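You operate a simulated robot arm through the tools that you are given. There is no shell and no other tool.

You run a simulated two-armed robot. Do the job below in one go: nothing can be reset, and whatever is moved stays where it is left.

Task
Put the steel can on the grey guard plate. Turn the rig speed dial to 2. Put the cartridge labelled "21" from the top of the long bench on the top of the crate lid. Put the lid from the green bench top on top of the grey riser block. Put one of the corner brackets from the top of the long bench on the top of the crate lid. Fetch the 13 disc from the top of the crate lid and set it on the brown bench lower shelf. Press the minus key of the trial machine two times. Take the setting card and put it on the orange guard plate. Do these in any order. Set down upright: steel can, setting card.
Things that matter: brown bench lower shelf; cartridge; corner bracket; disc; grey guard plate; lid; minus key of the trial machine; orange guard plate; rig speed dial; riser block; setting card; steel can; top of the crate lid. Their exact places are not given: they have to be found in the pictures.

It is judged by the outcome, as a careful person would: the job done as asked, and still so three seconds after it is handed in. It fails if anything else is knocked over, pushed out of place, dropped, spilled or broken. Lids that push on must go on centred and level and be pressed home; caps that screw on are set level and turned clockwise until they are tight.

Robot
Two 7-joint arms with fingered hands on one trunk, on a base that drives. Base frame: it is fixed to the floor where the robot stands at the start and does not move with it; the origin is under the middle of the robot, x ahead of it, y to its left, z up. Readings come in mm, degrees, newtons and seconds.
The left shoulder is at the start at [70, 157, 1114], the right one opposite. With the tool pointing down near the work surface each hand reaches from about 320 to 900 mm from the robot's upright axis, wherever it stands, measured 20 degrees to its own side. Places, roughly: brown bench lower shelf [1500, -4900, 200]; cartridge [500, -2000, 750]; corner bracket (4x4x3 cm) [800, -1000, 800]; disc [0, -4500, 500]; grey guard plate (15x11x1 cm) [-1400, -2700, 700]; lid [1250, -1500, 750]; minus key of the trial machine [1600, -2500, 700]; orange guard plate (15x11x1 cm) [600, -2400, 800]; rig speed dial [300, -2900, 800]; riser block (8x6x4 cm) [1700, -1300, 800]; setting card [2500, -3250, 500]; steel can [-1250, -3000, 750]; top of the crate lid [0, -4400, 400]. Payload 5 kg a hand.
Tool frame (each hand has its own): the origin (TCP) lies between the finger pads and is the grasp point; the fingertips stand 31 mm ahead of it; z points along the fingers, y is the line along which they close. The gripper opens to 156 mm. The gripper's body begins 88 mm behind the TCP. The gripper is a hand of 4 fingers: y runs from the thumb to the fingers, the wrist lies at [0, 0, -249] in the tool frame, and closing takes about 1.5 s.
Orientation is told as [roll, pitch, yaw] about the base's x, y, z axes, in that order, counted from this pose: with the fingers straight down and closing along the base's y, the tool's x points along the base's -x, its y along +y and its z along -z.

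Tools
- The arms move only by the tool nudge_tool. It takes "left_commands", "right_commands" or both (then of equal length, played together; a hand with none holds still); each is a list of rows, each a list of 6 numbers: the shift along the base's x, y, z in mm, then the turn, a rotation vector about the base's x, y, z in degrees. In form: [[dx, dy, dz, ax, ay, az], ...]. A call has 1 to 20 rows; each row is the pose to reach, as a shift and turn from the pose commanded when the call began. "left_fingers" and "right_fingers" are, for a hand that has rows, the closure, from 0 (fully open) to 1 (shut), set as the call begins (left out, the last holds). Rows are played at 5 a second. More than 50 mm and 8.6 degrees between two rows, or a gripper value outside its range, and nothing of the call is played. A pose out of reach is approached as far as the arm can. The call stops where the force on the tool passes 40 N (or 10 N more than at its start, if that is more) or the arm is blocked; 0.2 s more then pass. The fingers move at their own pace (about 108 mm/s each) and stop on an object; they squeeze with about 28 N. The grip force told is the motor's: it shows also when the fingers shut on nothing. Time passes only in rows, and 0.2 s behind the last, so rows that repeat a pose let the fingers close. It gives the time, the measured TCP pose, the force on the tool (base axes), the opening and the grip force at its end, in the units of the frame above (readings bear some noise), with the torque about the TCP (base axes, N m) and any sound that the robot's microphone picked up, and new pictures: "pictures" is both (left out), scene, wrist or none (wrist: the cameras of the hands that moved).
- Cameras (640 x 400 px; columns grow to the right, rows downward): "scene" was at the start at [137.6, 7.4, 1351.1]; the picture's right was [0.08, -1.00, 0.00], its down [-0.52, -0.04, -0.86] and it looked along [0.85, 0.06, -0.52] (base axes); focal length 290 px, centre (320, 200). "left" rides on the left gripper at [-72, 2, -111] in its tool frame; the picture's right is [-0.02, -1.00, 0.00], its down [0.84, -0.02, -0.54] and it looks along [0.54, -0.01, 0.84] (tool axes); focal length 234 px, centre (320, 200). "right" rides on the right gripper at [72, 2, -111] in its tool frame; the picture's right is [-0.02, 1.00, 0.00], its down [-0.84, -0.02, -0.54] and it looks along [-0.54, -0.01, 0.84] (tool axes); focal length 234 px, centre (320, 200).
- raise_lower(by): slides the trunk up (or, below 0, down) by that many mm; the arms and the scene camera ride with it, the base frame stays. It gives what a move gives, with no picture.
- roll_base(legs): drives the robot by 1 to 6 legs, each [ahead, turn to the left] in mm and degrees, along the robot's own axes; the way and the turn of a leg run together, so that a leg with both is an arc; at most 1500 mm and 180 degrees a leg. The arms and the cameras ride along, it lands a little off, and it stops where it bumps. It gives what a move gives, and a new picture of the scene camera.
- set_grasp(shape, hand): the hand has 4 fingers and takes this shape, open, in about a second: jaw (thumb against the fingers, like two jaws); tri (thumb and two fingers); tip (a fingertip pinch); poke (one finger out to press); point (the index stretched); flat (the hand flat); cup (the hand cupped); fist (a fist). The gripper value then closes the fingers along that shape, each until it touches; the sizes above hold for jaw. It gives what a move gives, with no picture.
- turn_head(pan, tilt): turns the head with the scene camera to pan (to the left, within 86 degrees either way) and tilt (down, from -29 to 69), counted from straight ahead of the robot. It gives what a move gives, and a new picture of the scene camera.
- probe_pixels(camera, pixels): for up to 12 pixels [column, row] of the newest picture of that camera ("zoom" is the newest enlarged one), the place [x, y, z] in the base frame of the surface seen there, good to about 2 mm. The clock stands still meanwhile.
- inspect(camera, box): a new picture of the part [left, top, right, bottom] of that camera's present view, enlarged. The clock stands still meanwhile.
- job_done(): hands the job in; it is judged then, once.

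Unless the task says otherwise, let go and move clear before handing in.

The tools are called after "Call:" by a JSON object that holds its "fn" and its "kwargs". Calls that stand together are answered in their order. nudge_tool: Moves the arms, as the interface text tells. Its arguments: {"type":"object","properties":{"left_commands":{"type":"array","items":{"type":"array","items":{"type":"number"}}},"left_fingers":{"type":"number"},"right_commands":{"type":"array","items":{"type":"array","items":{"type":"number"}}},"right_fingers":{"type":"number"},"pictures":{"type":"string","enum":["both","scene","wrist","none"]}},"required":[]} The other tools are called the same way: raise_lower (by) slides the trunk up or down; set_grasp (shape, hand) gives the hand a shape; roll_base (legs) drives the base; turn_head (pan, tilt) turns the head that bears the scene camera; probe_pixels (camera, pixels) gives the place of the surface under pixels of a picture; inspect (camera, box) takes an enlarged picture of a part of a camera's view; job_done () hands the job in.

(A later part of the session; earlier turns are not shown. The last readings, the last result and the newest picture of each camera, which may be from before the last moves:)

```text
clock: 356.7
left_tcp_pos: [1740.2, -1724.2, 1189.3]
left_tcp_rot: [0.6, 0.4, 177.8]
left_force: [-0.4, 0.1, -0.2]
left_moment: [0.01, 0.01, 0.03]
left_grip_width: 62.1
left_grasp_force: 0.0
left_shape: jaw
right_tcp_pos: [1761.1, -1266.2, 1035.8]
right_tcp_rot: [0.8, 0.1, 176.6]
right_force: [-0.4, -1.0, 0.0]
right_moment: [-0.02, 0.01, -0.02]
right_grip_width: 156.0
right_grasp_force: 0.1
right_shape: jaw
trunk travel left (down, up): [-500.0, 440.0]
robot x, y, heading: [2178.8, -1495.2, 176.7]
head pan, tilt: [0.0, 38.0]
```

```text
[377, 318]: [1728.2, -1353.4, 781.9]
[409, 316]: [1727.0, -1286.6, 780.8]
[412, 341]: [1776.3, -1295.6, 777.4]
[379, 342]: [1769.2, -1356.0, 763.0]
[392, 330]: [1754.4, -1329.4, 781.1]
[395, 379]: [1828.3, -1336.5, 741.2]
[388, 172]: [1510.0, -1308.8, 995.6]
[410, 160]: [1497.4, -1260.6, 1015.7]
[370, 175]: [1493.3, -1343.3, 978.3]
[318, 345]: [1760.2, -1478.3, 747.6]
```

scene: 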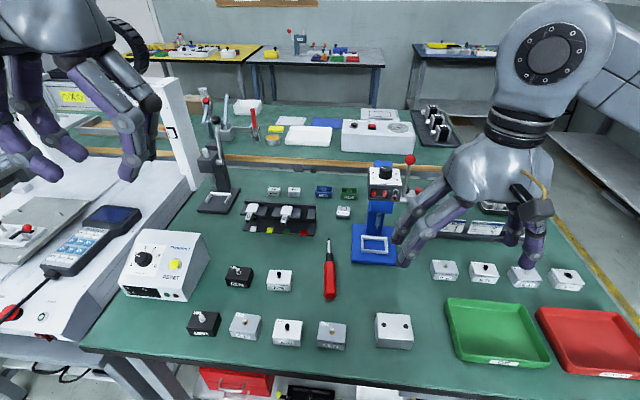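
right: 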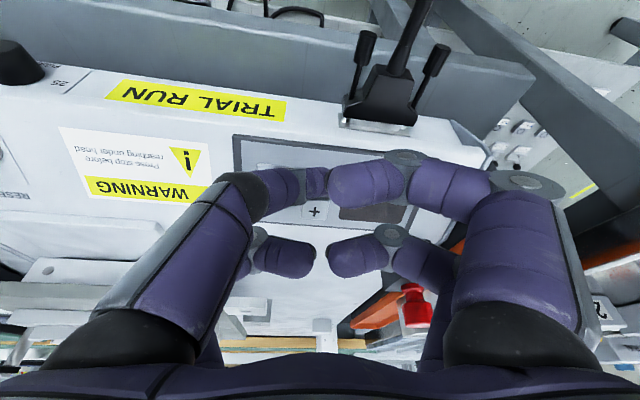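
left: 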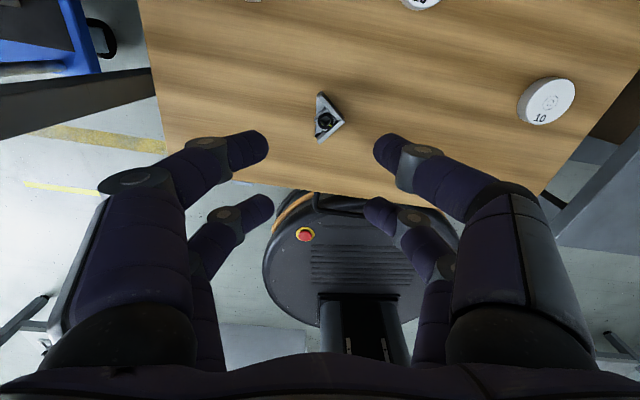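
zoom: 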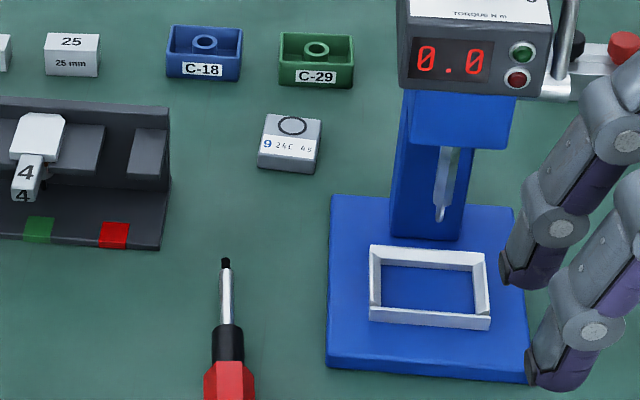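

Lid 9 is 40×42×14 mm, centred (1352,-1379), rotated about 12°; the blue press lies at x>1418. I'll roll 95 mm closer so the left hand can reach it comfortably.

Call:
{"fn": "roll_base", "kwargs": {"legs": [[95, 0]]}}

Call:
{"fn": "turn_head", "kwargs": {"pan": 5, "tilt": 40}}

```text
clock: 357.8
left_tcp_pos: [1644.1, -1719.0, 1188.9]
left_tcp_rot: [0.7, 0.4, 177.8]
left_force: [0.4, -0.6, -0.2]
left_moment: [0.01, -0.08, -0.02]
left_grip_width: 62.2
left_grasp_force: 0.1
left_shape: jaw
right_tcp_pos: [1666.4, -1262.4, 1034.7]
right_tcp_rot: [0.9, 0.0, 176.7]
right_force: [-0.2, -0.2, 0.5]
right_moment: [-0.01, -0.02, 0.02]
right_grip_width: 156.0
right_grasp_force: 0.1
right_shape: jaw
trunk travel left (down, up): [-500.0, 440.0]
robot x, y, heading: [2085.1, -1491.8, 177.0]
head pan, tilt: [0.0, 38.0]
```

scene: 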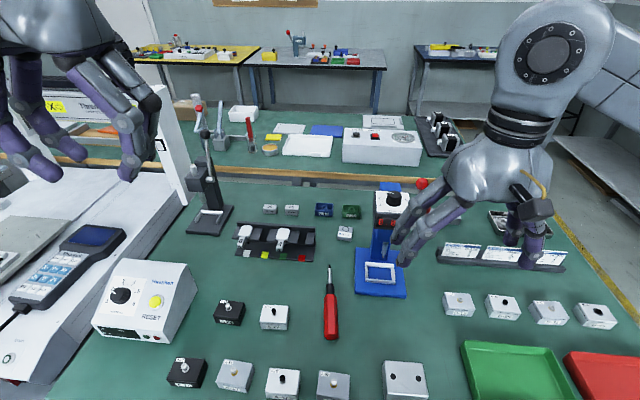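

```text
clock: 358.5
left_tcp_pos: [1645.8, -1718.8, 1188.1]
left_tcp_rot: [0.7, 0.4, 177.8]
left_force: [-0.7, 0.7, 0.2]
left_moment: [0.0, -0.01, 0.0]
left_grip_width: 61.9
left_grasp_force: 0.1
left_shape: jaw
right_tcp_pos: [1667.0, -1261.3, 1034.8]
right_tcp_rot: [0.9, 0.0, 176.7]
right_force: [-0.6, -0.7, 0.2]
right_moment: [-0.01, -0.01, 0.0]
right_grip_width: 156.0
right_grasp_force: 0.1
right_shape: jaw
trunk travel left (down, up): [-500.0, 440.0]
robot x, y, heading: [2083.5, -1494.6, 176.8]
head pan, tilt: [5.0, 40.0]
```

scene: 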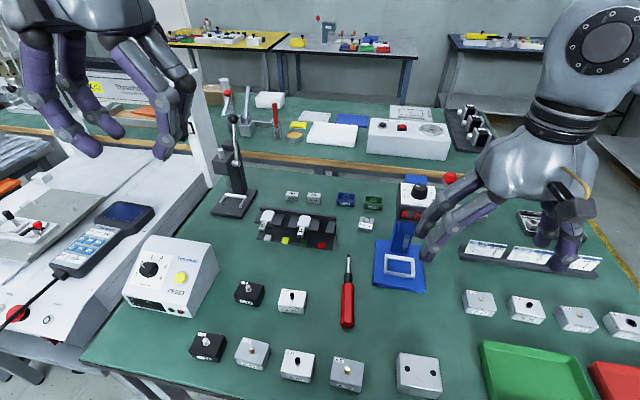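

Clear. I'll swing the left hand over, staying high, to above lid 9, turning it −10° and opening to ~78 mm.

Call:
{"fn": "nudge_tool", "kwargs": {"left_commands": [[-27, 23, -19, 0, 0, -2], [-54, 47, -37, 0, 0, -4], [-81, 71, -56, 0, 0, -6], [-108, 95, -74, 0, 0, -8], [-135, 118, -93, 0, 0, -10], [-162, 142, -111, 0, 0, -10], [-189, 166, -130, 0, 0, -10], [-215, 189, -148, 0, 0, -10], [-233, 222, -158, 0, 0, -10], [-252, 258, -168, 0, 0, -10], [-270, 296, -178, 0, 0, -10], [-293, 340, -188, 0, 0, -10], [-293, 340, -188, 0, 0, -10]], "left_fingers": 0.5, "pictures": "both"}}

```text
refused: row 12 steps farther than a row can; nothing moved
```

Call:
{"fn": "nudge_tool", "kwargs": {"left_commands": [[-27, 23, -19, 0, 0, -2], [-54, 47, -37, 0, 0, -4], [-81, 71, -56, 0, 0, -6], [-108, 95, -74, 0, 0, -8], [-135, 118, -93, 0, 0, -10], [-162, 142, -111, 0, 0, -10], [-189, 166, -130, 0, 0, -10], [-215, 189, -148, 0, 0, -10], [-231, 219, -156, 0, 0, -10], [-247, 250, -164, 0, 0, -10], [-263, 282, -172, 0, 0, -10], [-279, 312, -180, 0, 0, -10], [-293, 340, -188, 0, 0, -10]], "left_fingers": 0.5, "pictures": "both"}}

```text
clock: 361.3
left_tcp_pos: [1352.9, -1378.2, 1001.3]
left_tcp_rot: [0.8, 0.4, 167.7]
left_force: [0.4, 0.0, 0.3]
left_moment: [-0.03, -0.03, 0.01]
left_grip_width: 77.6
left_grasp_force: 0.0
left_shape: jaw
right_tcp_pos: [1666.9, -1261.0, 1035.2]
right_tcp_rot: [0.9, 0.0, 176.7]
right_force: [-0.5, 0.8, -0.9]
right_moment: [-0.03, -0.03, 0.04]
right_grip_width: 156.0
right_grasp_force: 0.1
right_shape: jaw
trunk travel left (down, up): [-500.0, 440.0]
robot x, y, heading: [2084.3, -1491.3, 177.0]
head pan, tilt: [5.0, 40.0]
```

scene: 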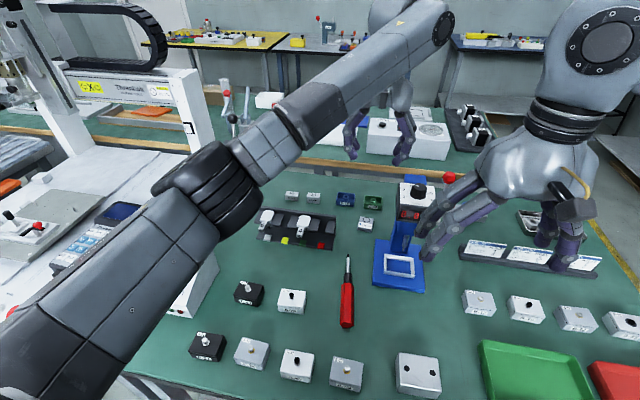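
left: 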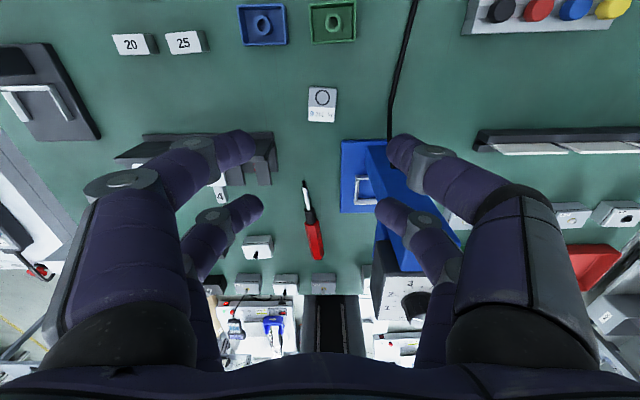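

The lid is at px (322,103), with the blue column at px (375,150) close to the right finger. I'll probe both.

Call:
{"fn": "probe_pixels", "kwargs": {"camera": "left", "pixels": [[322, 104], [310, 88], [336, 89], [308, 120], [334, 121], [365, 142], [375, 150], [345, 145], [390, 130], [385, 175], [388, 250], [275, 150]]}}

```text
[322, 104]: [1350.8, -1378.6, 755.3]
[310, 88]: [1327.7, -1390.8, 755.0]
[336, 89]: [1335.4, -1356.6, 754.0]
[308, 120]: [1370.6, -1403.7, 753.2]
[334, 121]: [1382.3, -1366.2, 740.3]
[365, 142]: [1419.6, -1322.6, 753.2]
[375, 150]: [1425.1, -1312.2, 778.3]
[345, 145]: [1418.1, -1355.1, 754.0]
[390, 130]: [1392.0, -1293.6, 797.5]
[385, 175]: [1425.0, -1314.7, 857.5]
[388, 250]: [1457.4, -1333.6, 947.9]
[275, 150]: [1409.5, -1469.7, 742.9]
```

Column starts at x≈1425: about 34 mm clear of the fingers. I'll narrow the opening to ~62 mm and descend.

Call:
{"fn": "nudge_tool", "kwargs": {"left_commands": [[0, -1.8, -40, 0, 0, 0], [0, -1.8, -85, 0, 0, 0], [0, -1.8, -130, 0, 0, 0], [0, -1.8, -165, 0, 0, 0], [0, -1.8, -165, 0, 0, 0]], "left_fingers": 0.6, "pictures": "both"}}

```text
clock: 362.5
left_tcp_pos: [1353.1, -1380.2, 836.9]
left_tcp_rot: [0.8, 0.3, 167.8]
left_force: [-0.2, -0.1, -0.1]
left_moment: [0.04, 0.0, 0.0]
left_grip_width: 62.6
left_grasp_force: 0.1
left_shape: jaw
right_tcp_pos: [1667.6, -1262.5, 1037.3]
right_tcp_rot: [0.9, 0.0, 176.7]
right_force: [0.3, -0.8, -0.3]
right_moment: [0.01, 0.0, 0.0]
right_grip_width: 155.9
right_grasp_force: 0.0
right_shape: jaw
trunk travel left (down, up): [-500.0, 440.0]
robot x, y, heading: [2087.5, -1494.0, 177.0]
head pan, tilt: [5.0, 40.0]
```

scene: 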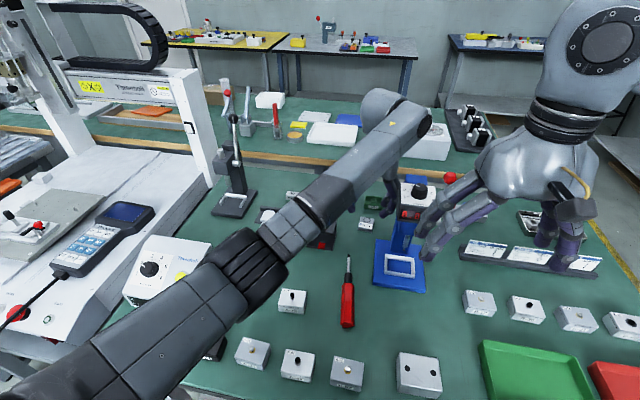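
left: 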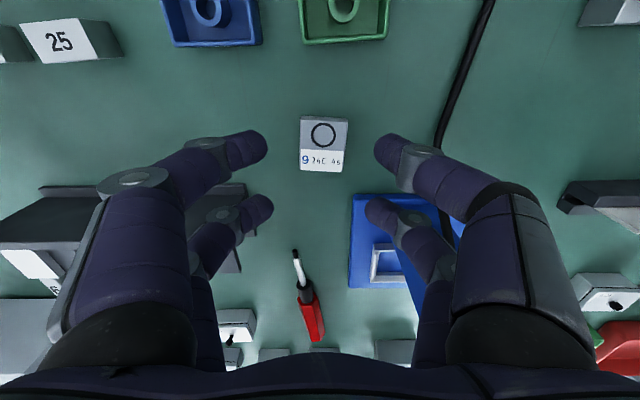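

Aligned with the lid's edges. Lower 61 mm and grip.

Call:
{"fn": "nudge_tool", "kwargs": {"left_commands": [[0, 0, -30, 0, 0, 0], [0, 0, -50, 0, 0, 0], [0, 0, -61, 0, 0, 0], [0, 0, -61, 0, 0, 0]], "pictures": "wrist"}}

```text
clock: 363.5
left_tcp_pos: [1352.6, -1379.7, 776.2]
left_tcp_rot: [0.7, 0.4, 167.8]
left_force: [0.2, 0.2, 0.0]
left_moment: [-0.01, -0.05, 0.0]
left_grip_width: 62.9
left_grasp_force: 0.1
left_shape: jaw
right_tcp_pos: [1667.7, -1261.4, 1034.8]
right_tcp_rot: [0.9, 0.0, 176.7]
right_force: [-0.8, -0.2, 0.5]
right_moment: [0.01, -0.04, 0.01]
right_grip_width: 156.1
right_grasp_force: 0.1
right_shape: jaw
trunk travel left (down, up): [-500.0, 440.0]
robot x, y, heading: [2087.5, -1490.4, 176.6]
head pan, tilt: [5.0, 40.0]
```

left: 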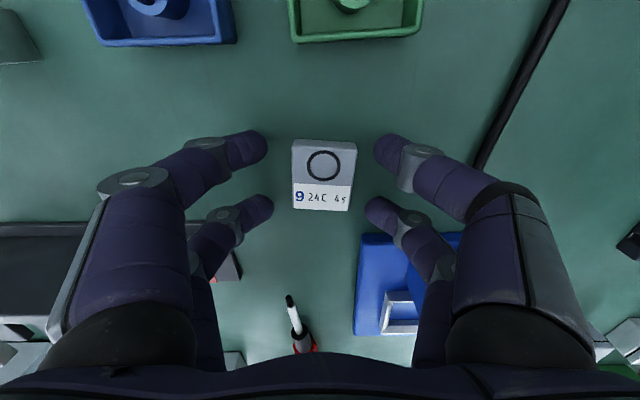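

Call:
{"fn": "nudge_tool", "kwargs": {"left_commands": [[0, 0, 0, 0, 0, 0], [0, 0, 0, 0, 0, 0], [0, 0, 0, 0, 0, 0], [0, 0, 0, 0, 0, 0], [0, 0, 0, 0, 0, 0]], "left_fingers": 1, "pictures": "wrist"}}

```text
clock: 364.7
left_tcp_pos: [1352.3, -1380.3, 776.3]
left_tcp_rot: [0.8, 0.4, 167.8]
left_force: [0.3, -0.9, 0.1]
left_moment: [-0.01, 0.02, 0.03]
left_grip_width: 33.6
left_grasp_force: 28.1
left_shape: jaw
right_tcp_pos: [1668.5, -1260.7, 1034.7]
right_tcp_rot: [0.9, 0.1, 176.6]
right_force: [1.2, 0.4, 0.1]
right_moment: [0.04, -0.02, 0.0]
right_grip_width: 155.9
right_grasp_force: 0.0
right_shape: jaw
trunk travel left (down, up): [-500.0, 440.0]
robot x, y, heading: [2086.3, -1488.8, 176.7]
head pan, tilt: [5.0, 40.0]
```

left: 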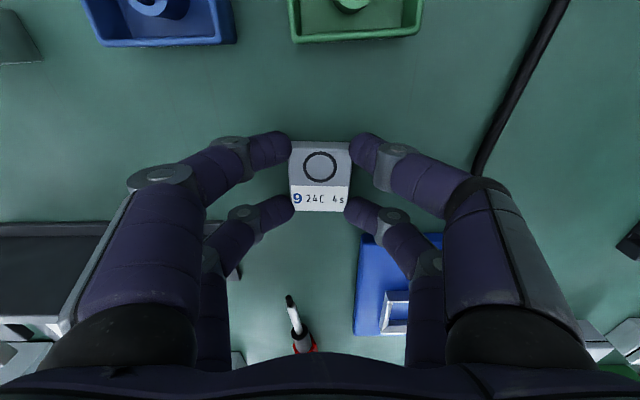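

Lid 9 is gripped squarely (33.6 mm). I'll lift it and retrace the path back to the tucked pose.

Call:
{"fn": "nudge_tool", "kwargs": {"left_commands": [[0, 0, 25, 0, 0, 0], [0, 0, 65, 0, 0, 0], [0, 0, 110, 0, 0, 0], [0, 0, 155, 0, 0, 0], [0, 0, 200, 0, 0, 0], [14, -28, 215, 0, 0, 0], [30, -60, 225, 0, 0, 0], [46, -92, 230, 0, 0, 0], [62, -122, 235, 0, 0, 0], [78, -150, 240, 0, 0, 0], [105, -174, 250, 0, 0, 0], [132, -198, 262, 0, 0, 2], [159, -222, 276, 0, 0, 4], [186, -246, 290, 0, 0, 6], [213, -270, 304, 0, 0, 8], [240, -294, 318, 0, 0, 10], [267, -318, 332, 0, 0, 10], [293, -340, 346, 0, 0, 10]], "pictures": "both"}}

```text
clock: 368.5
left_tcp_pos: [1649.8, -1721.2, 1122.7]
left_tcp_rot: [0.6, 0.3, 177.8]
left_force: [0.0, 0.5, -0.2]
left_moment: [0.0, 0.05, 0.02]
left_grip_width: 33.6
left_grasp_force: 28.3
left_shape: jaw
right_tcp_pos: [1669.1, -1261.8, 1036.5]
right_tcp_rot: [0.9, -0.1, 176.6]
right_force: [1.2, 0.2, 0.3]
right_moment: [0.03, 0.0, 0.0]
right_grip_width: 155.8
right_grasp_force: 0.1
right_shape: jaw
trunk travel left (down, up): [-500.0, 440.0]
robot x, y, heading: [2084.6, -1490.3, 176.8]
head pan, tilt: [5.0, 40.0]
```

scene: 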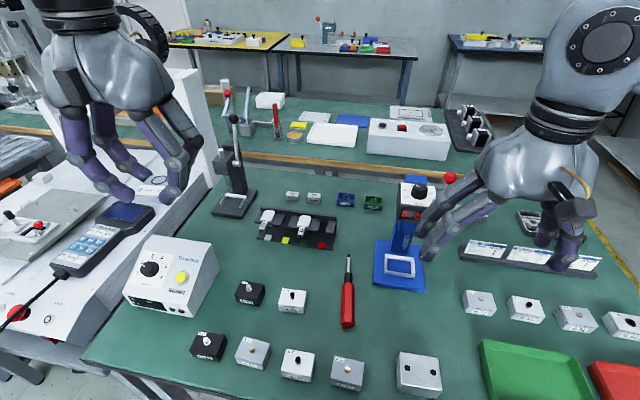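
left: 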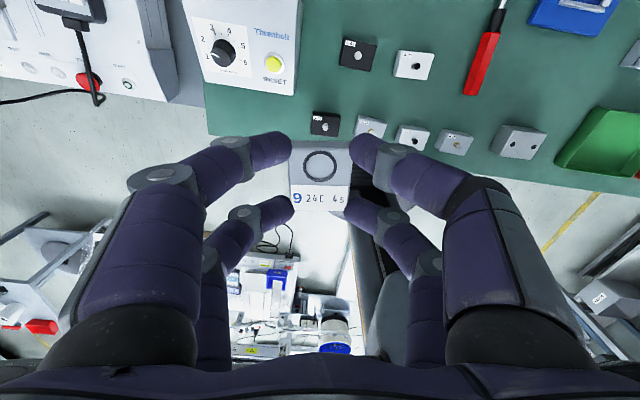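

The lid is held and all else is in place. I'll back off, shift north about 290 mm, and face the bench again so the riser lies in the left hand's zone.

Call:
{"fn": "roll_base", "kwargs": {"legs": [[-200, 0], [0, -90], [290, 0], [0, 92]]}}

Call:
{"fn": "turn_head", "kwargs": {"pan": 12, "tilt": 42}}

```text
clock: 379.3
left_tcp_pos: [1867.2, -1463.7, 1122.3]
left_tcp_rot: [0.7, 0.3, -179.7]
left_force: [-0.5, 0.5, -0.9]
left_moment: [0.0, -0.04, 0.04]
left_grip_width: 33.5
left_grasp_force: 28.0
left_shape: jaw
right_tcp_pos: [1868.3, -1003.0, 1035.3]
right_tcp_rot: [0.9, 0.0, 179.1]
right_force: [-0.9, -0.1, -0.3]
right_moment: [0.0, -0.01, 0.03]
right_grip_width: 155.9
right_grasp_force: 0.0
right_shape: jaw
trunk travel left (down, up): [-500.0, 440.0]
robot x, y, heading: [2293.6, -1216.5, 179.6]
head pan, tilt: [5.0, 40.0]
```

scene: 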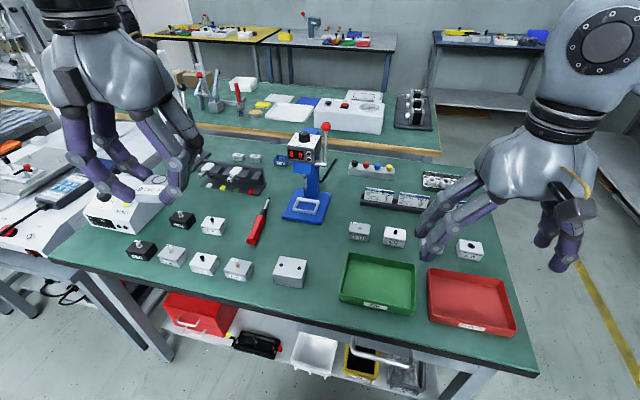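

```text
clock: 380.0
left_tcp_pos: [1868.7, -1463.6, 1122.5]
left_tcp_rot: [0.8, 0.4, -179.7]
left_force: [-0.3, -0.3, 0.0]
left_moment: [-0.01, -0.02, 0.0]
left_grip_width: 33.4
left_grasp_force: 28.3
left_shape: jaw
right_tcp_pos: [1868.2, -1002.6, 1035.7]
right_tcp_rot: [0.9, 0.1, 179.2]
right_force: [0.3, 0.1, -1.2]
right_moment: [-0.03, -0.03, -0.05]
right_grip_width: 155.9
right_grasp_force: 0.0
right_shape: jaw
trunk travel left (down, up): [-500.0, 440.0]
robot x, y, heading: [2297.7, -1214.3, 179.2]
head pan, tilt: [12.0, 42.0]
```

scene: 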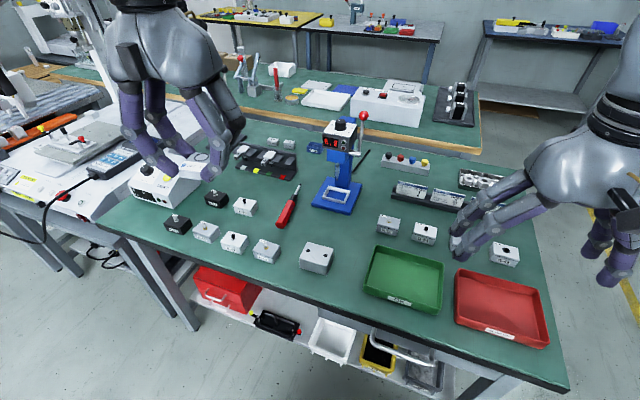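

The riser block is at px (316,257). I'll magnify and probe its top corners.

Call:
{"fn": "inspect", "kwargs": {"camera": "scene", "box": [285, 230, 350, 285]}}

```text
7.27 times, centred on (318, 258) of scene
```

zoom: 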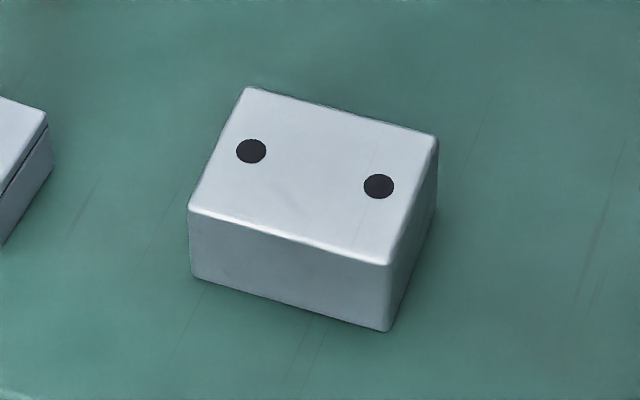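

Call:
{"fn": "probe_pixels", "kwargs": {"camera": "zoom", "pixels": [[248, 92], [434, 138], [384, 260], [193, 210], [315, 170], [251, 151], [378, 186], [230, 180], [350, 230]]}}

```text
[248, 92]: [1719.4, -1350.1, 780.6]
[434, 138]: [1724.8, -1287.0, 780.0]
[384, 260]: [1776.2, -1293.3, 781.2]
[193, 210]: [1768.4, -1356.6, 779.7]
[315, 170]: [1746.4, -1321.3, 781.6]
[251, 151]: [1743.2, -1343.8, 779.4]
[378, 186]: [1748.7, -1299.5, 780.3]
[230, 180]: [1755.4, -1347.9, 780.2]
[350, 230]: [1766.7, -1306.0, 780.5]
```

Riser top centre is (1747,-1322,780.5), turned ~5°. I'll carry the lid above it.

Call:
{"fn": "nudge_tool", "kwargs": {"left_commands": [[-20, 23, -25, 0, 0, -1], [-40, 47, -55, 0, 0, -2], [-60, 70, -85, 0, 0, -3], [-80, 94, -115, 0, 0, -4], [-100, 118, -145, 0, 0, -5], [-121, 141, -175, 0, 0, -5], [-121, 141, -215, 0, 0, -5], [-121, 141, -250, 0, 0, -5]], "pictures": "both"}}

```text
clock: 381.8
left_tcp_pos: [1746.6, -1322.0, 872.5]
left_tcp_rot: [0.7, 0.5, 175.3]
left_force: [-0.3, 0.3, -0.3]
left_moment: [-0.04, 0.01, 0.01]
left_grip_width: 33.5
left_grasp_force: 27.6
left_shape: jaw
right_tcp_pos: [1867.7, -1003.8, 1036.3]
right_tcp_rot: [1.0, 0.1, 179.2]
right_force: [-1.2, 0.7, 0.3]
right_moment: [-0.03, -0.04, -0.02]
right_grip_width: 155.9
right_grasp_force: 0.0
right_shape: jaw
trunk travel left (down, up): [-500.0, 440.0]
robot x, y, heading: [2297.9, -1211.5, 179.2]
head pan, tilt: [12.0, 42.0]
```

scene: 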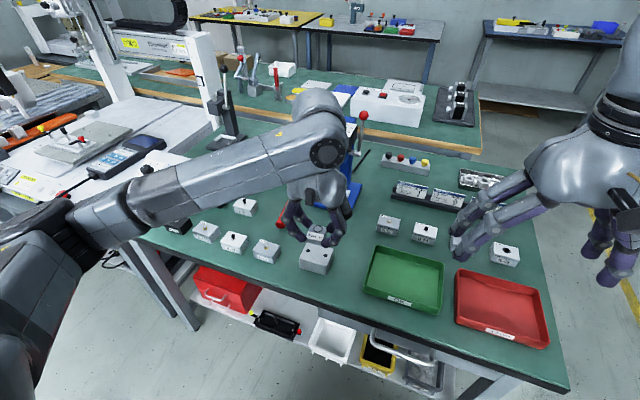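
left: 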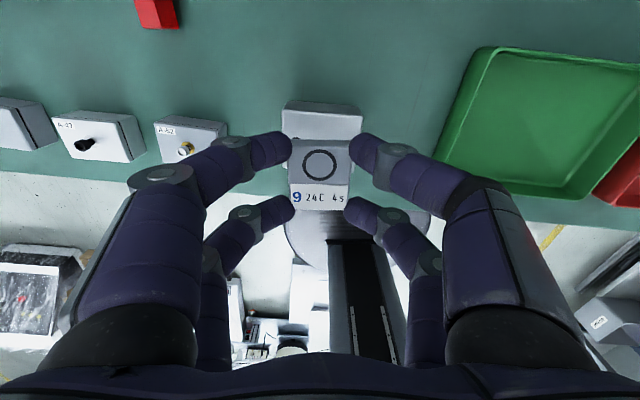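

Well centred over the riser. Lowering to contact in small steps.

Call:
{"fn": "nudge_tool", "kwargs": {"left_commands": [[0.5, 0, -25, 0, 0, 0], [0.5, 0, -45, 0, 0, 0], [0.5, 0, -52, 0, 0, 0], [0.5, 0, -54, 0, 0, 0], [0.5, 0, -55, 0, 0, 0]], "pictures": "wrist"}}

```text
clock: 383.0
left_tcp_pos: [1749.1, -1322.6, 818.1]
left_tcp_rot: [0.7, 0.4, 175.3]
left_force: [0.2, -0.2, -0.3]
left_moment: [0.03, -0.02, 0.02]
left_grip_width: 33.0
left_grasp_force: 28.0
left_shape: jaw
right_tcp_pos: [1868.2, -1003.0, 1036.5]
right_tcp_rot: [1.0, 0.1, 179.2]
right_force: [-0.6, -0.1, 0.2]
right_moment: [-0.03, -0.02, 0.02]
right_grip_width: 155.8
right_grasp_force: 0.1
right_shape: jaw
trunk travel left (down, up): [-500.0, 440.0]
robot x, y, heading: [2298.2, -1211.1, 179.5]
head pan, tilt: [12.0, 42.0]
```

left: 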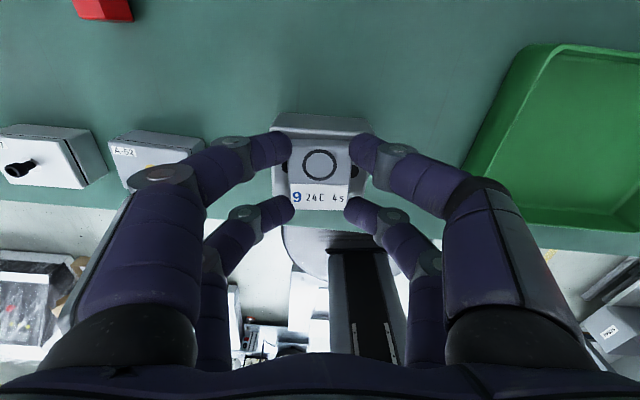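

Call:
{"fn": "probe_pixels", "kwargs": {"camera": "left", "pixels": [[320, 117], [320, 127], [320, 136], [320, 145], [320, 205], [320, 213], [320, 222], [290, 175], [356, 170]]}}

```text
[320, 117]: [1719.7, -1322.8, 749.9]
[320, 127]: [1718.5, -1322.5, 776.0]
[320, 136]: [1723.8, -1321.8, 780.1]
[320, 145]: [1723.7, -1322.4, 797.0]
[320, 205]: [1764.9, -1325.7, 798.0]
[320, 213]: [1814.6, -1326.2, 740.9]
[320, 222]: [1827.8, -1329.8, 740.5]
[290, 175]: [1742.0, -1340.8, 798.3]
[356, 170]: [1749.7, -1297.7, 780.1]
```

The lid (x 1724–1766, top 798) is centred over the riser (1719–1776) with about 3 mm to go. Lowering to contact.

Call:
{"fn": "nudge_tool", "kwargs": {"left_commands": [[1, 0, -1, 0, 0, 0], [1, 0, -2, 0, 0, 0], [1, 0, -3, 0, 0, 0], [1, 0, -4, 0, 0, 0]], "pictures": "none"}}

```text
clock: 384.0
left_tcp_pos: [1748.7, -1323.0, 813.3]
left_tcp_rot: [0.7, 0.3, 175.3]
left_force: [0.6, -0.2, 2.8]
left_moment: [0.06, 0.01, -0.02]
left_grip_width: 32.9
left_grasp_force: 27.8
left_shape: jaw
right_tcp_pos: [1868.8, -1002.8, 1036.8]
right_tcp_rot: [0.9, 0.0, 179.2]
right_force: [0.0, -0.4, -0.7]
right_moment: [-0.02, 0.02, 0.03]
right_grip_width: 155.6
right_grasp_force: 0.1
right_shape: jaw
trunk travel left (down, up): [-500.0, 440.0]
robot x, y, heading: [2296.6, -1213.9, 179.8]
head pan, tilt: [12.0, 42.0]
```

Contact (2.8 N). I'll open the fingers moderately and lift away.

Call:
{"fn": "nudge_tool", "kwargs": {"left_commands": [[0, 0, 0, 0, 0, 0], [0, 0, 0, 0, 0, 0], [0, 0, 0, 0, 0, 0], [0, 0, 30, 0, 0, 0], [0, 0, 70, 0, 0, 0], [0, 0, 115, 0, 0, 0], [0, 0, 160, 0, 0, 0]], "left_fingers": 0.58, "pictures": "both"}}

```text
clock: 385.6
left_tcp_pos: [1750.8, -1321.2, 972.4]
left_tcp_rot: [0.7, 0.4, 175.2]
left_force: [0.1, 0.9, -0.1]
left_moment: [-0.01, 0.03, -0.01]
left_grip_width: 65.1
left_grasp_force: 0.1
left_shape: jaw
right_tcp_pos: [1868.8, -1003.6, 1036.0]
right_tcp_rot: [0.9, -0.1, 179.2]
right_force: [0.2, -0.5, -0.2]
right_moment: [-0.01, 0.02, 0.01]
right_grip_width: 155.7
right_grasp_force: 0.1
right_shape: jaw
trunk travel left (down, up): [-500.0, 440.0]
robot x, y, heading: [2298.2, -1212.7, 178.9]
head pan, tilt: [12.0, 42.0]
```

scene: 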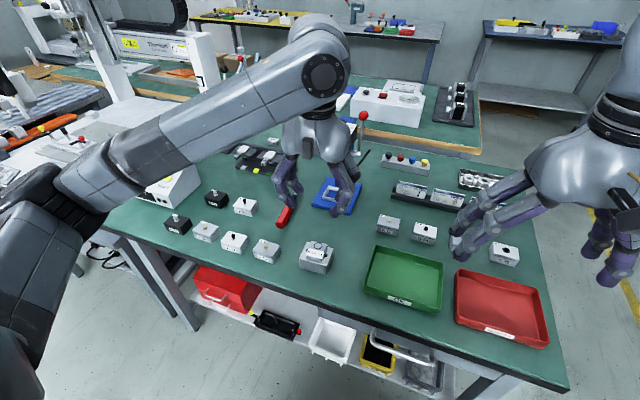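
left: 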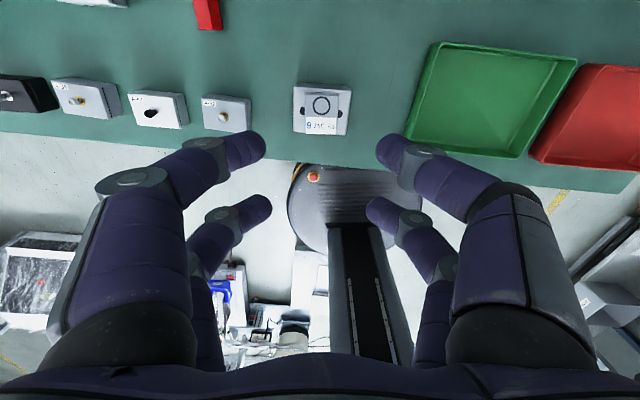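

The lid sits centred and level on the riser (px (322,105)). I'll tuck the left hand and drive south to the card table.

Call:
{"fn": "nudge_tool", "kwargs": {"left_commands": [[25, -28, 20, 0, 0, 1], [50, -57, 40, 0, 0, 2], [75, -86, 60, 0, 0, 3], [100, -115, 80, 0, 0, 4], [118, -142, 100, 0, 0, 4.5]], "left_fingers": 0, "pictures": "none"}}

Call:
{"fn": "inspect", "kwargs": {"camera": "scene", "box": [285, 225, 350, 285]}}

Call:
{"fn": "roll_base", "kwargs": {"legs": [[0, 82], [980, 0], [970, 0], [0, 98]]}}

Call:
{"fn": "turn_head", "kwargs": {"pan": -10, "tilt": 45}}

```text
clock: 386.8
left_tcp_pos: [1868.7, -1465.0, 1074.1]
left_tcp_rot: [0.7, 0.3, 179.8]
left_force: [0.4, 0.5, 0.2]
left_moment: [0.0, 0.02, 0.01]
left_grip_width: 156.0
left_grasp_force: 0.1
left_shape: jaw
right_tcp_pos: [1869.5, -1003.4, 1035.9]
right_tcp_rot: [0.9, -0.1, 179.2]
right_force: [0.4, 0.9, 0.7]
right_moment: [0.0, 0.03, 0.02]
right_grip_width: 155.8
right_grasp_force: 0.1
right_shape: jaw
trunk travel left (down, up): [-500.0, 440.0]
robot x, y, heading: [2296.2, -1211.2, 179.5]
head pan, tilt: [12.0, 42.0]
```

```text
6.67 times, centred on (318, 255) of scene
```

zoom: 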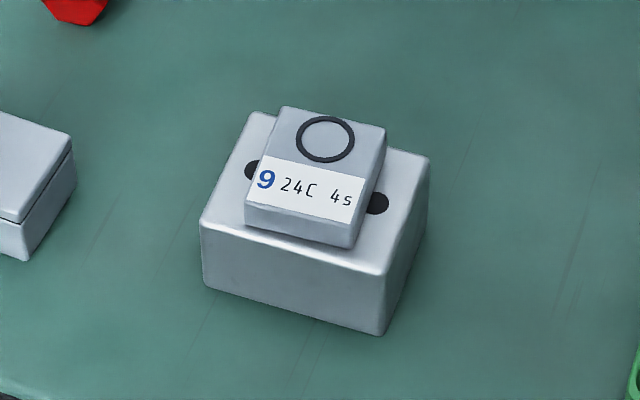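

```text
clock: 404.2
left_tcp_pos: [2421.0, -2891.0, 1074.1]
left_tcp_rot: [0.7, 0.4, 0.0]
left_force: [-0.5, -0.2, -1.0]
left_moment: [0.02, 0.03, -0.02]
left_grip_width: 156.1
left_grasp_force: 0.1
left_shape: jaw
right_tcp_pos: [2422.1, -3353.0, 1035.9]
right_tcp_rot: [0.8, 0.0, -0.6]
right_force: [-0.3, 0.3, 0.6]
right_moment: [0.0, -0.02, -0.04]
right_grip_width: 156.1
right_grasp_force: 0.1
right_shape: jaw
trunk travel left (down, up): [-500.0, 440.0]
robot x, y, heading: [1991.1, -3142.0, -0.4]
head pan, tilt: [12.0, 42.0]
```

scene: 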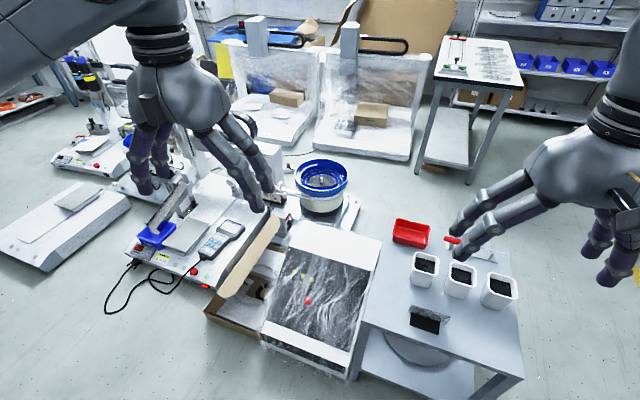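

```text
clock: 405.1
left_tcp_pos: [2420.5, -2892.8, 1072.9]
left_tcp_rot: [0.7, 0.4, 0.1]
left_force: [-0.1, 0.1, 0.0]
left_moment: [0.04, 0.0, 0.01]
left_grip_width: 156.1
left_grasp_force: 0.0
left_shape: jaw
right_tcp_pos: [2420.6, -3354.4, 1034.8]
right_tcp_rot: [0.9, 0.0, -0.6]
right_force: [-0.5, -0.4, -0.1]
right_moment: [-0.02, 0.0, 0.01]
right_grip_width: 155.9
right_grasp_force: 0.1
right_shape: jaw
trunk travel left (down, up): [-500.0, 440.0]
robot x, y, heading: [1989.8, -3141.6, -0.6]
head pan, tilt: [-10.0, 45.0]
```

scene: 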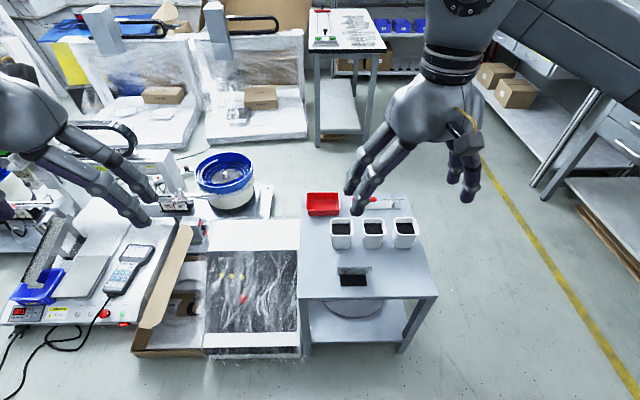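

The lid photo is good: "9" centred on the riser. The setting card is at px (354,276); I'll enlarge and probe it.

Call:
{"fn": "inspect", "kwargs": {"camera": "scene", "box": [325, 255, 385, 300]}}

```text
8.89 times, centred on (355, 278) of scene
```

zoom: 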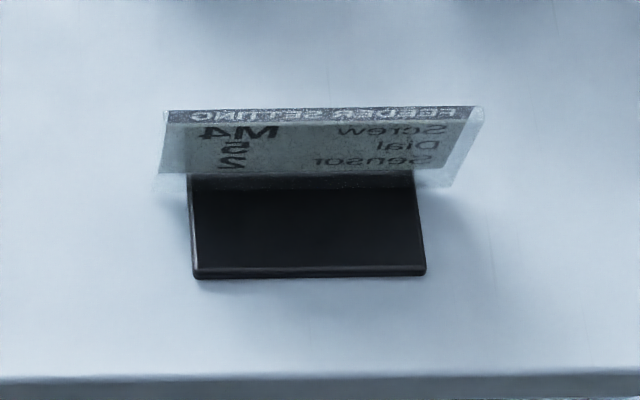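

Call:
{"fn": "probe_pixels", "kwargs": {"camera": "zoom", "pixels": [[200, 265], [420, 262], [200, 190], [410, 190], [310, 225], [170, 112], [475, 112], [320, 108], [320, 116], [320, 165], [170, 172], [440, 180]]}}

```text
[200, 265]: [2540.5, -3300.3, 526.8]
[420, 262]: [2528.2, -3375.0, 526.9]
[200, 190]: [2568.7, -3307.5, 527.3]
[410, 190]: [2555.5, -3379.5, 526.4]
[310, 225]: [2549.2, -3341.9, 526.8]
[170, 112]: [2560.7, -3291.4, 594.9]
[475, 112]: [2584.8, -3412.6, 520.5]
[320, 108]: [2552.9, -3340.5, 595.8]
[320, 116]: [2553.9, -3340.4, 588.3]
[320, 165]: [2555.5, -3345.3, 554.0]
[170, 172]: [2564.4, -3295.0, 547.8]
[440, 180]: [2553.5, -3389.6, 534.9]
```

This is a "FEEDER SETTING" card: a clear plate (about 105 mm wide, top z 596) along the 80.7° direction on a thin black base. I'll check the cups' clearance, then approach from the south so the hand closes across the plate naturally.

Call:
{"fn": "probe_pixels", "kwargs": {"camera": "scene", "pixels": [[342, 226], [342, 247], [374, 247], [404, 247], [330, 226], [415, 226], [437, 294], [300, 298], [302, 222], [322, 200]]}}

Call:
{"fn": "roll_base", "kwargs": {"legs": [[0, -65.5], [797, 0], [0, 146.5]]}}

Call:
{"fn": "turn_head", "kwargs": {"pan": -10, "tilt": 40}}

```text
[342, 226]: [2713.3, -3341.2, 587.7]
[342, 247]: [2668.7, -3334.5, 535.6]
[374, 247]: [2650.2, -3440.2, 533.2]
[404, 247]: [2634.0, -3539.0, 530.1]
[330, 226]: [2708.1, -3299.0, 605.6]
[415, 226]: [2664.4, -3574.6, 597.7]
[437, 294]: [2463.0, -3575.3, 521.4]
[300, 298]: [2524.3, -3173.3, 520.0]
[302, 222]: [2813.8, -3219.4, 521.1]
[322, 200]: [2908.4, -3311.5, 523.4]
```

```text
clock: 411.1
left_tcp_pos: [2606.8, -3875.8, 1071.4]
left_tcp_rot: [0.8, 0.7, -63.3]
left_force: [-1.1, -1.5, -0.7]
left_moment: [0.13, 0.04, -0.01]
left_grip_width: 156.1
left_grasp_force: 0.0
left_shape: jaw
right_tcp_pos: [2192.8, -4081.7, 1035.4]
right_tcp_rot: [0.9, 0.2, -63.7]
right_force: [-0.1, -1.5, 0.0]
right_moment: [0.1, 0.03, -0.02]
right_grip_width: 156.0
right_grasp_force: 0.1
right_shape: jaw
trunk travel left (down, up): [-500.0, 440.0]
robot x, y, heading: [2156.5, -3617.6, -54.1]
head pan, tilt: [-10.0, 45.0]
stopped in leg 2: the robot was blocked; the commanded pose is now the measured one
```

scene: 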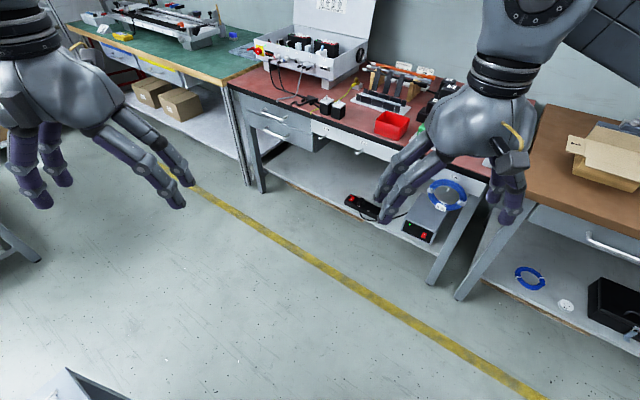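

```text
clock: 411.8
left_tcp_pos: [2601.7, -3875.5, 1072.1]
left_tcp_rot: [0.8, 0.4, -63.3]
left_force: [-0.1, -0.1, -0.5]
left_moment: [0.01, -0.05, -0.01]
left_grip_width: 155.9
left_grasp_force: 0.0
left_shape: jaw
right_tcp_pos: [2190.0, -4080.2, 1035.8]
right_tcp_rot: [1.0, 0.1, -63.8]
right_force: [-0.3, -0.6, -0.5]
right_moment: [0.01, -0.04, 0.0]
right_grip_width: 155.8
right_grasp_force: 0.1
right_shape: jaw
trunk travel left (down, up): [-500.0, 440.0]
robot x, y, heading: [2157.5, -3617.4, -54.2]
head pan, tilt: [-10.0, 40.0]
```

scene: 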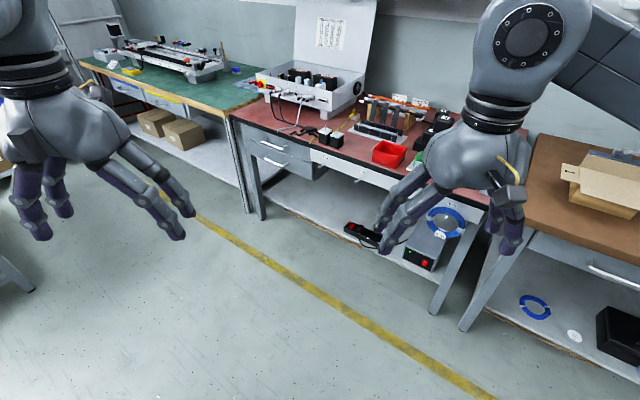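

The base was blocked at (2157,-3617) – it touched the small table's corner (2463,-3575). I'll look at the table at once to see whether anything moved.

Call:
{"fn": "turn_head", "kwargs": {"pan": 85, "tilt": 40}}

Call:
{"fn": "turn_head", "kwargs": {"pan": 60, "tilt": 50}}

```text
clock: 413.5
left_tcp_pos: [2603.9, -3872.9, 1073.4]
left_tcp_rot: [0.8, 0.5, -63.2]
left_force: [0.4, -0.7, 0.4]
left_moment: [0.0, -0.02, 0.03]
left_grip_width: 156.3
left_grasp_force: 0.0
left_shape: jaw
right_tcp_pos: [2191.4, -4080.3, 1036.1]
right_tcp_rot: [0.9, -0.1, -63.7]
right_force: [0.0, -0.6, -0.9]
right_moment: [-0.03, 0.01, -0.03]
right_grip_width: 155.9
right_grasp_force: 0.0
right_shape: jaw
trunk travel left (down, up): [-500.0, 440.0]
robot x, y, heading: [2161.3, -3620.8, -54.0]
head pan, tilt: [85.0, 40.0]
```

scene: 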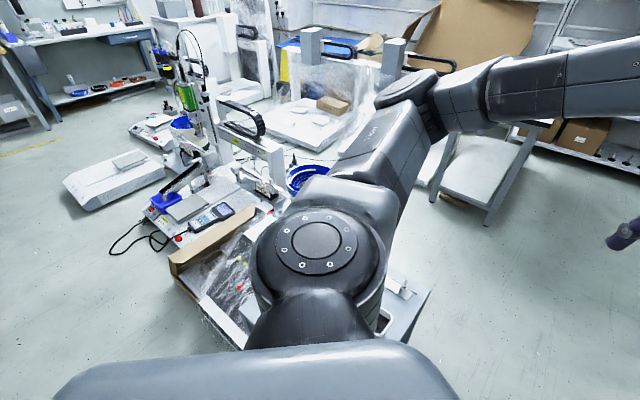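

```text
clock: 414.4
left_tcp_pos: [2604.1, -3873.1, 1073.4]
left_tcp_rot: [0.8, 0.5, -63.2]
left_force: [-0.3, -0.5, -0.1]
left_moment: [-0.03, 0.02, 0.01]
left_grip_width: 156.2
left_grasp_force: 0.1
left_shape: jaw
right_tcp_pos: [2192.0, -4078.5, 1036.3]
right_tcp_rot: [0.9, -0.1, -63.7]
right_force: [-0.6, 0.0, 1.1]
right_moment: [-0.02, -0.02, 0.0]
right_grip_width: 155.9
right_grasp_force: 0.1
right_shape: jaw
trunk travel left (down, up): [-500.0, 440.0]
robot x, y, heading: [2157.5, -3617.8, -54.0]
head pan, tilt: [60.0, 50.0]
```

scene: 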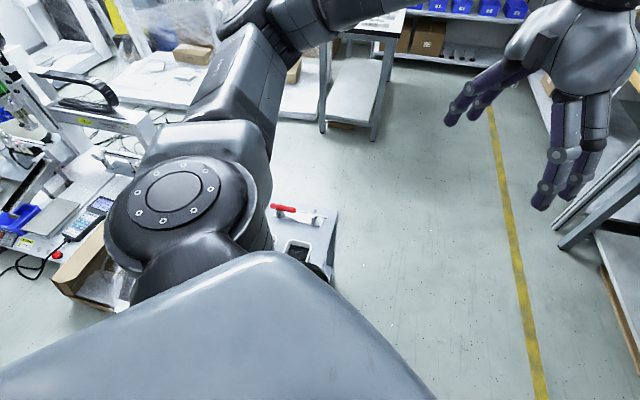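

The arm hides the table. I'll back straight away from it 200 mm, then look.

Call:
{"fn": "roll_base", "kwargs": {"legs": [[-200, 0]]}}

Call:
{"fn": "roll_base", "kwargs": {"legs": [[0, 54]]}}

Call:
{"fn": "turn_head", "kwargs": {"pan": 0, "tilt": 45}}

```text
clock: 415.9
left_tcp_pos: [2487.5, -3711.3, 1073.7]
left_tcp_rot: [0.7, 0.4, -63.1]
left_force: [-0.4, 0.4, 0.1]
left_moment: [-0.01, -0.04, -0.01]
left_grip_width: 155.9
left_grasp_force: 0.0
left_shape: jaw
right_tcp_pos: [2076.2, -3917.6, 1035.8]
right_tcp_rot: [1.0, -0.1, -63.7]
right_force: [-1.0, 0.0, -0.2]
right_moment: [-0.02, -0.01, -0.02]
right_grip_width: 156.2
right_grasp_force: 0.0
right_shape: jaw
trunk travel left (down, up): [-500.0, 440.0]
robot x, y, heading: [2044.4, -3451.7, -53.9]
head pan, tilt: [60.0, 50.0]
```

scene: 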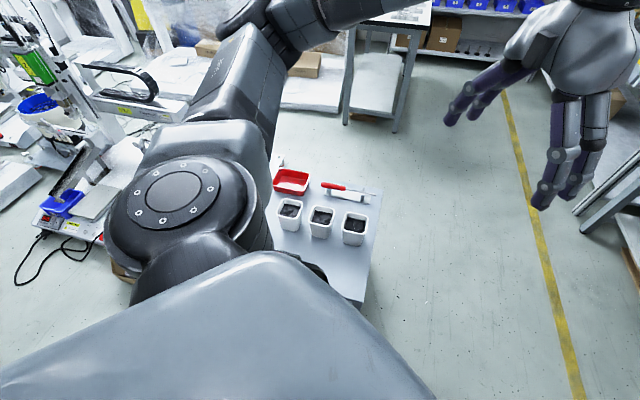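

```text
clock: 418.8
left_tcp_pos: [2510.2, -3244.8, 1072.9]
left_tcp_rot: [0.8, 0.3, -8.9]
left_force: [-1.0, -0.2, 0.2]
left_moment: [-0.02, 0.02, 0.03]
left_grip_width: 156.1
left_grasp_force: 0.1
left_shape: jaw
right_tcp_pos: [2436.5, -3699.6, 1035.9]
right_tcp_rot: [1.0, 0.0, -9.4]
right_force: [1.0, -0.5, 0.4]
right_moment: [0.04, 0.0, 0.05]
right_grip_width: 155.9
right_grasp_force: 0.1
right_shape: jaw
trunk travel left (down, up): [-500.0, 440.0]
robot x, y, heading: [2042.7, -3458.0, 0.0]
head pan, tilt: [60.0, 50.0]
```

scene: 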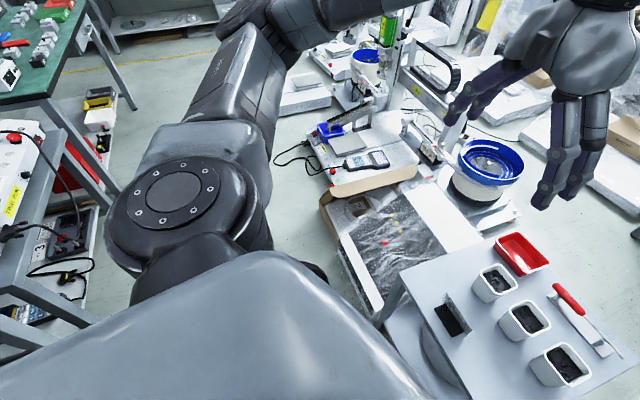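

```text
clock: 420.1
left_tcp_pos: [2509.4, -3243.9, 1072.9]
left_tcp_rot: [0.8, 0.3, -8.9]
left_force: [0.0, -0.1, -0.6]
left_moment: [-0.02, 0.0, -0.03]
left_grip_width: 155.9
left_grasp_force: 0.0
left_shape: jaw
right_tcp_pos: [2437.5, -3699.6, 1036.9]
right_tcp_rot: [0.9, -0.1, -9.4]
right_force: [-0.3, 0.3, 0.4]
right_moment: [-0.04, 0.0, -0.02]
right_grip_width: 156.0
right_grasp_force: 0.0
right_shape: jaw
trunk travel left (down, up): [-500.0, 440.0]
robot x, y, heading: [2044.8, -3454.7, 0.1]
head pan, tilt: [0.0, 45.0]
```

scene: 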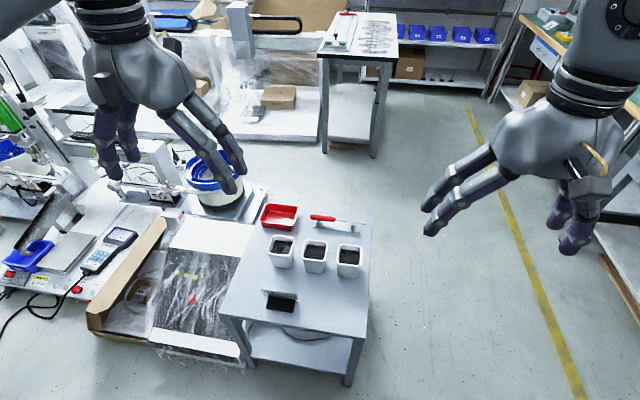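

The table and its cups stand; I'll probe the card, cups and table corner to see whether they shifted.

Call:
{"fn": "inspect", "kwargs": {"camera": "scene", "box": [255, 275, 315, 320]}}

Call:
{"fn": "probe_pixels", "kwargs": {"camera": "scene", "pixels": [[282, 240], [270, 240], [360, 247], [283, 266], [346, 338], [222, 308], [280, 300], [268, 296], [296, 300], [371, 220]]}}

```text
8.89 times, centred on (285, 298) of scene
```

zoom: 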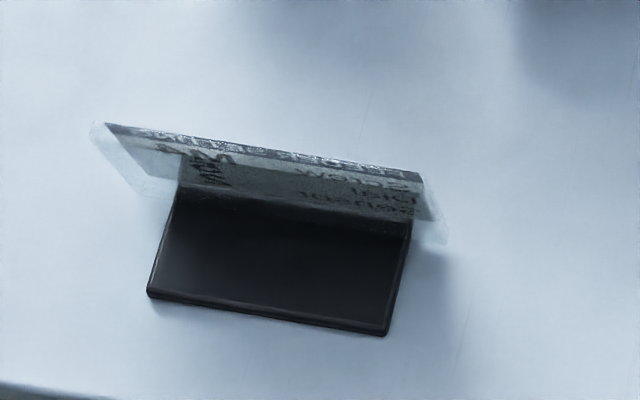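

```text
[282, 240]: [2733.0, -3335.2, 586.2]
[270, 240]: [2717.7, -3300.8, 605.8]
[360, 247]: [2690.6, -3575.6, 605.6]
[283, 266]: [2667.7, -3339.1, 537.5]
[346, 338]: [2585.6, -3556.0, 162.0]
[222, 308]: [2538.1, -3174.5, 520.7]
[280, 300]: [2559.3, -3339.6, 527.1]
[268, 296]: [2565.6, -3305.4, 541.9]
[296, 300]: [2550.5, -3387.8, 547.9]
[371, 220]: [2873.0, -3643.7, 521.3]
```

Call:
{"fn": "probe_pixels", "kwargs": {"camera": "zoom", "pixels": [[155, 288], [382, 325], [405, 232], [178, 208], [275, 265], [110, 126], [415, 178], [260, 150], [300, 160], [95, 125]]}}

```text
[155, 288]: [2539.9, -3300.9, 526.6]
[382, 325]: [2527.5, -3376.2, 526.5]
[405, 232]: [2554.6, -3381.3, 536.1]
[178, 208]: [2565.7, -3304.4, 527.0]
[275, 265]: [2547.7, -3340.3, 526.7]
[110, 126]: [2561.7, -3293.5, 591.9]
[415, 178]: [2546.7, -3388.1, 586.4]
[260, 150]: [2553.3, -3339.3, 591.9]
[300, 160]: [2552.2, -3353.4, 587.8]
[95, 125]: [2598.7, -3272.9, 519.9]
```

The card has not moved (corners match within 1 mm). The base is wider than I assumed; I'll take a wider way round to the south side, ending at about (2307,-3929), heading 80.7°.

Call:
{"fn": "roll_base", "kwargs": {"legs": [[0, -100], [390, 0], [0, 83], [343, 0], [0, 97.7]]}}

Call:
{"fn": "turn_head", "kwargs": {"pan": -10, "tilt": 45}}

```text
clock: 436.3
left_tcp_pos: [2178.3, -3459.8, 1073.3]
left_tcp_rot: [0.8, 0.3, 69.5]
left_force: [1.1, 0.6, 0.7]
left_moment: [0.0, 0.0, -0.01]
left_grip_width: 156.0
left_grasp_force: 0.1
left_shape: jaw
right_tcp_pos: [2609.6, -3623.8, 1036.3]
right_tcp_rot: [0.9, 0.0, 69.0]
right_force: [0.3, -0.1, 0.6]
right_moment: [-0.01, 0.02, 0.01]
right_grip_width: 155.8
right_grasp_force: 0.0
right_shape: jaw
trunk travel left (down, up): [-500.0, 440.0]
robot x, y, heading: [2292.7, -3959.7, 78.5]
head pan, tilt: [0.0, 45.0]
```

scene: 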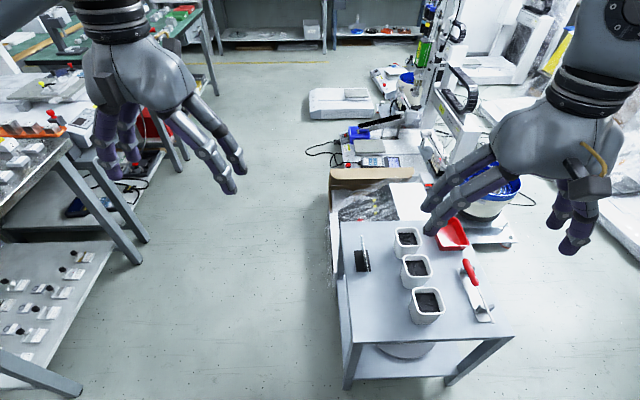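

```text
clock: 437.0
left_tcp_pos: [2178.3, -3459.7, 1073.7]
left_tcp_rot: [0.7, 0.4, 69.5]
left_force: [-0.9, -0.3, -0.2]
left_moment: [0.0, 0.03, -0.01]
left_grip_width: 156.1
left_grasp_force: 0.1
left_shape: jaw
right_tcp_pos: [2609.4, -3623.0, 1034.7]
right_tcp_rot: [0.9, 0.0, 69.0]
right_force: [0.2, 0.4, -1.1]
right_moment: [-0.01, -0.01, 0.01]
right_grip_width: 156.0
right_grasp_force: 0.0
right_shape: jaw
trunk travel left (down, up): [-500.0, 440.0]
robot x, y, heading: [2292.2, -3958.6, 78.6]
head pan, tilt: [-10.0, 45.0]
```

scene: 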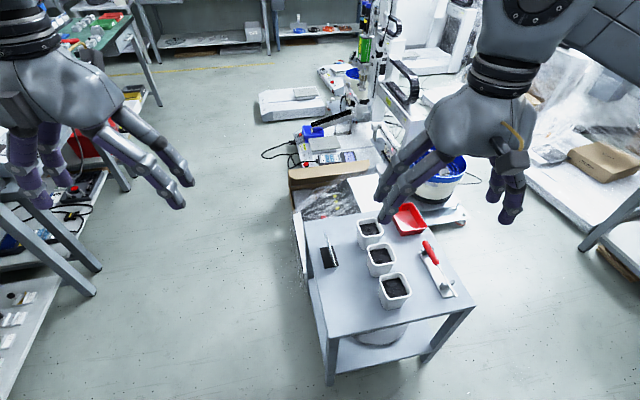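

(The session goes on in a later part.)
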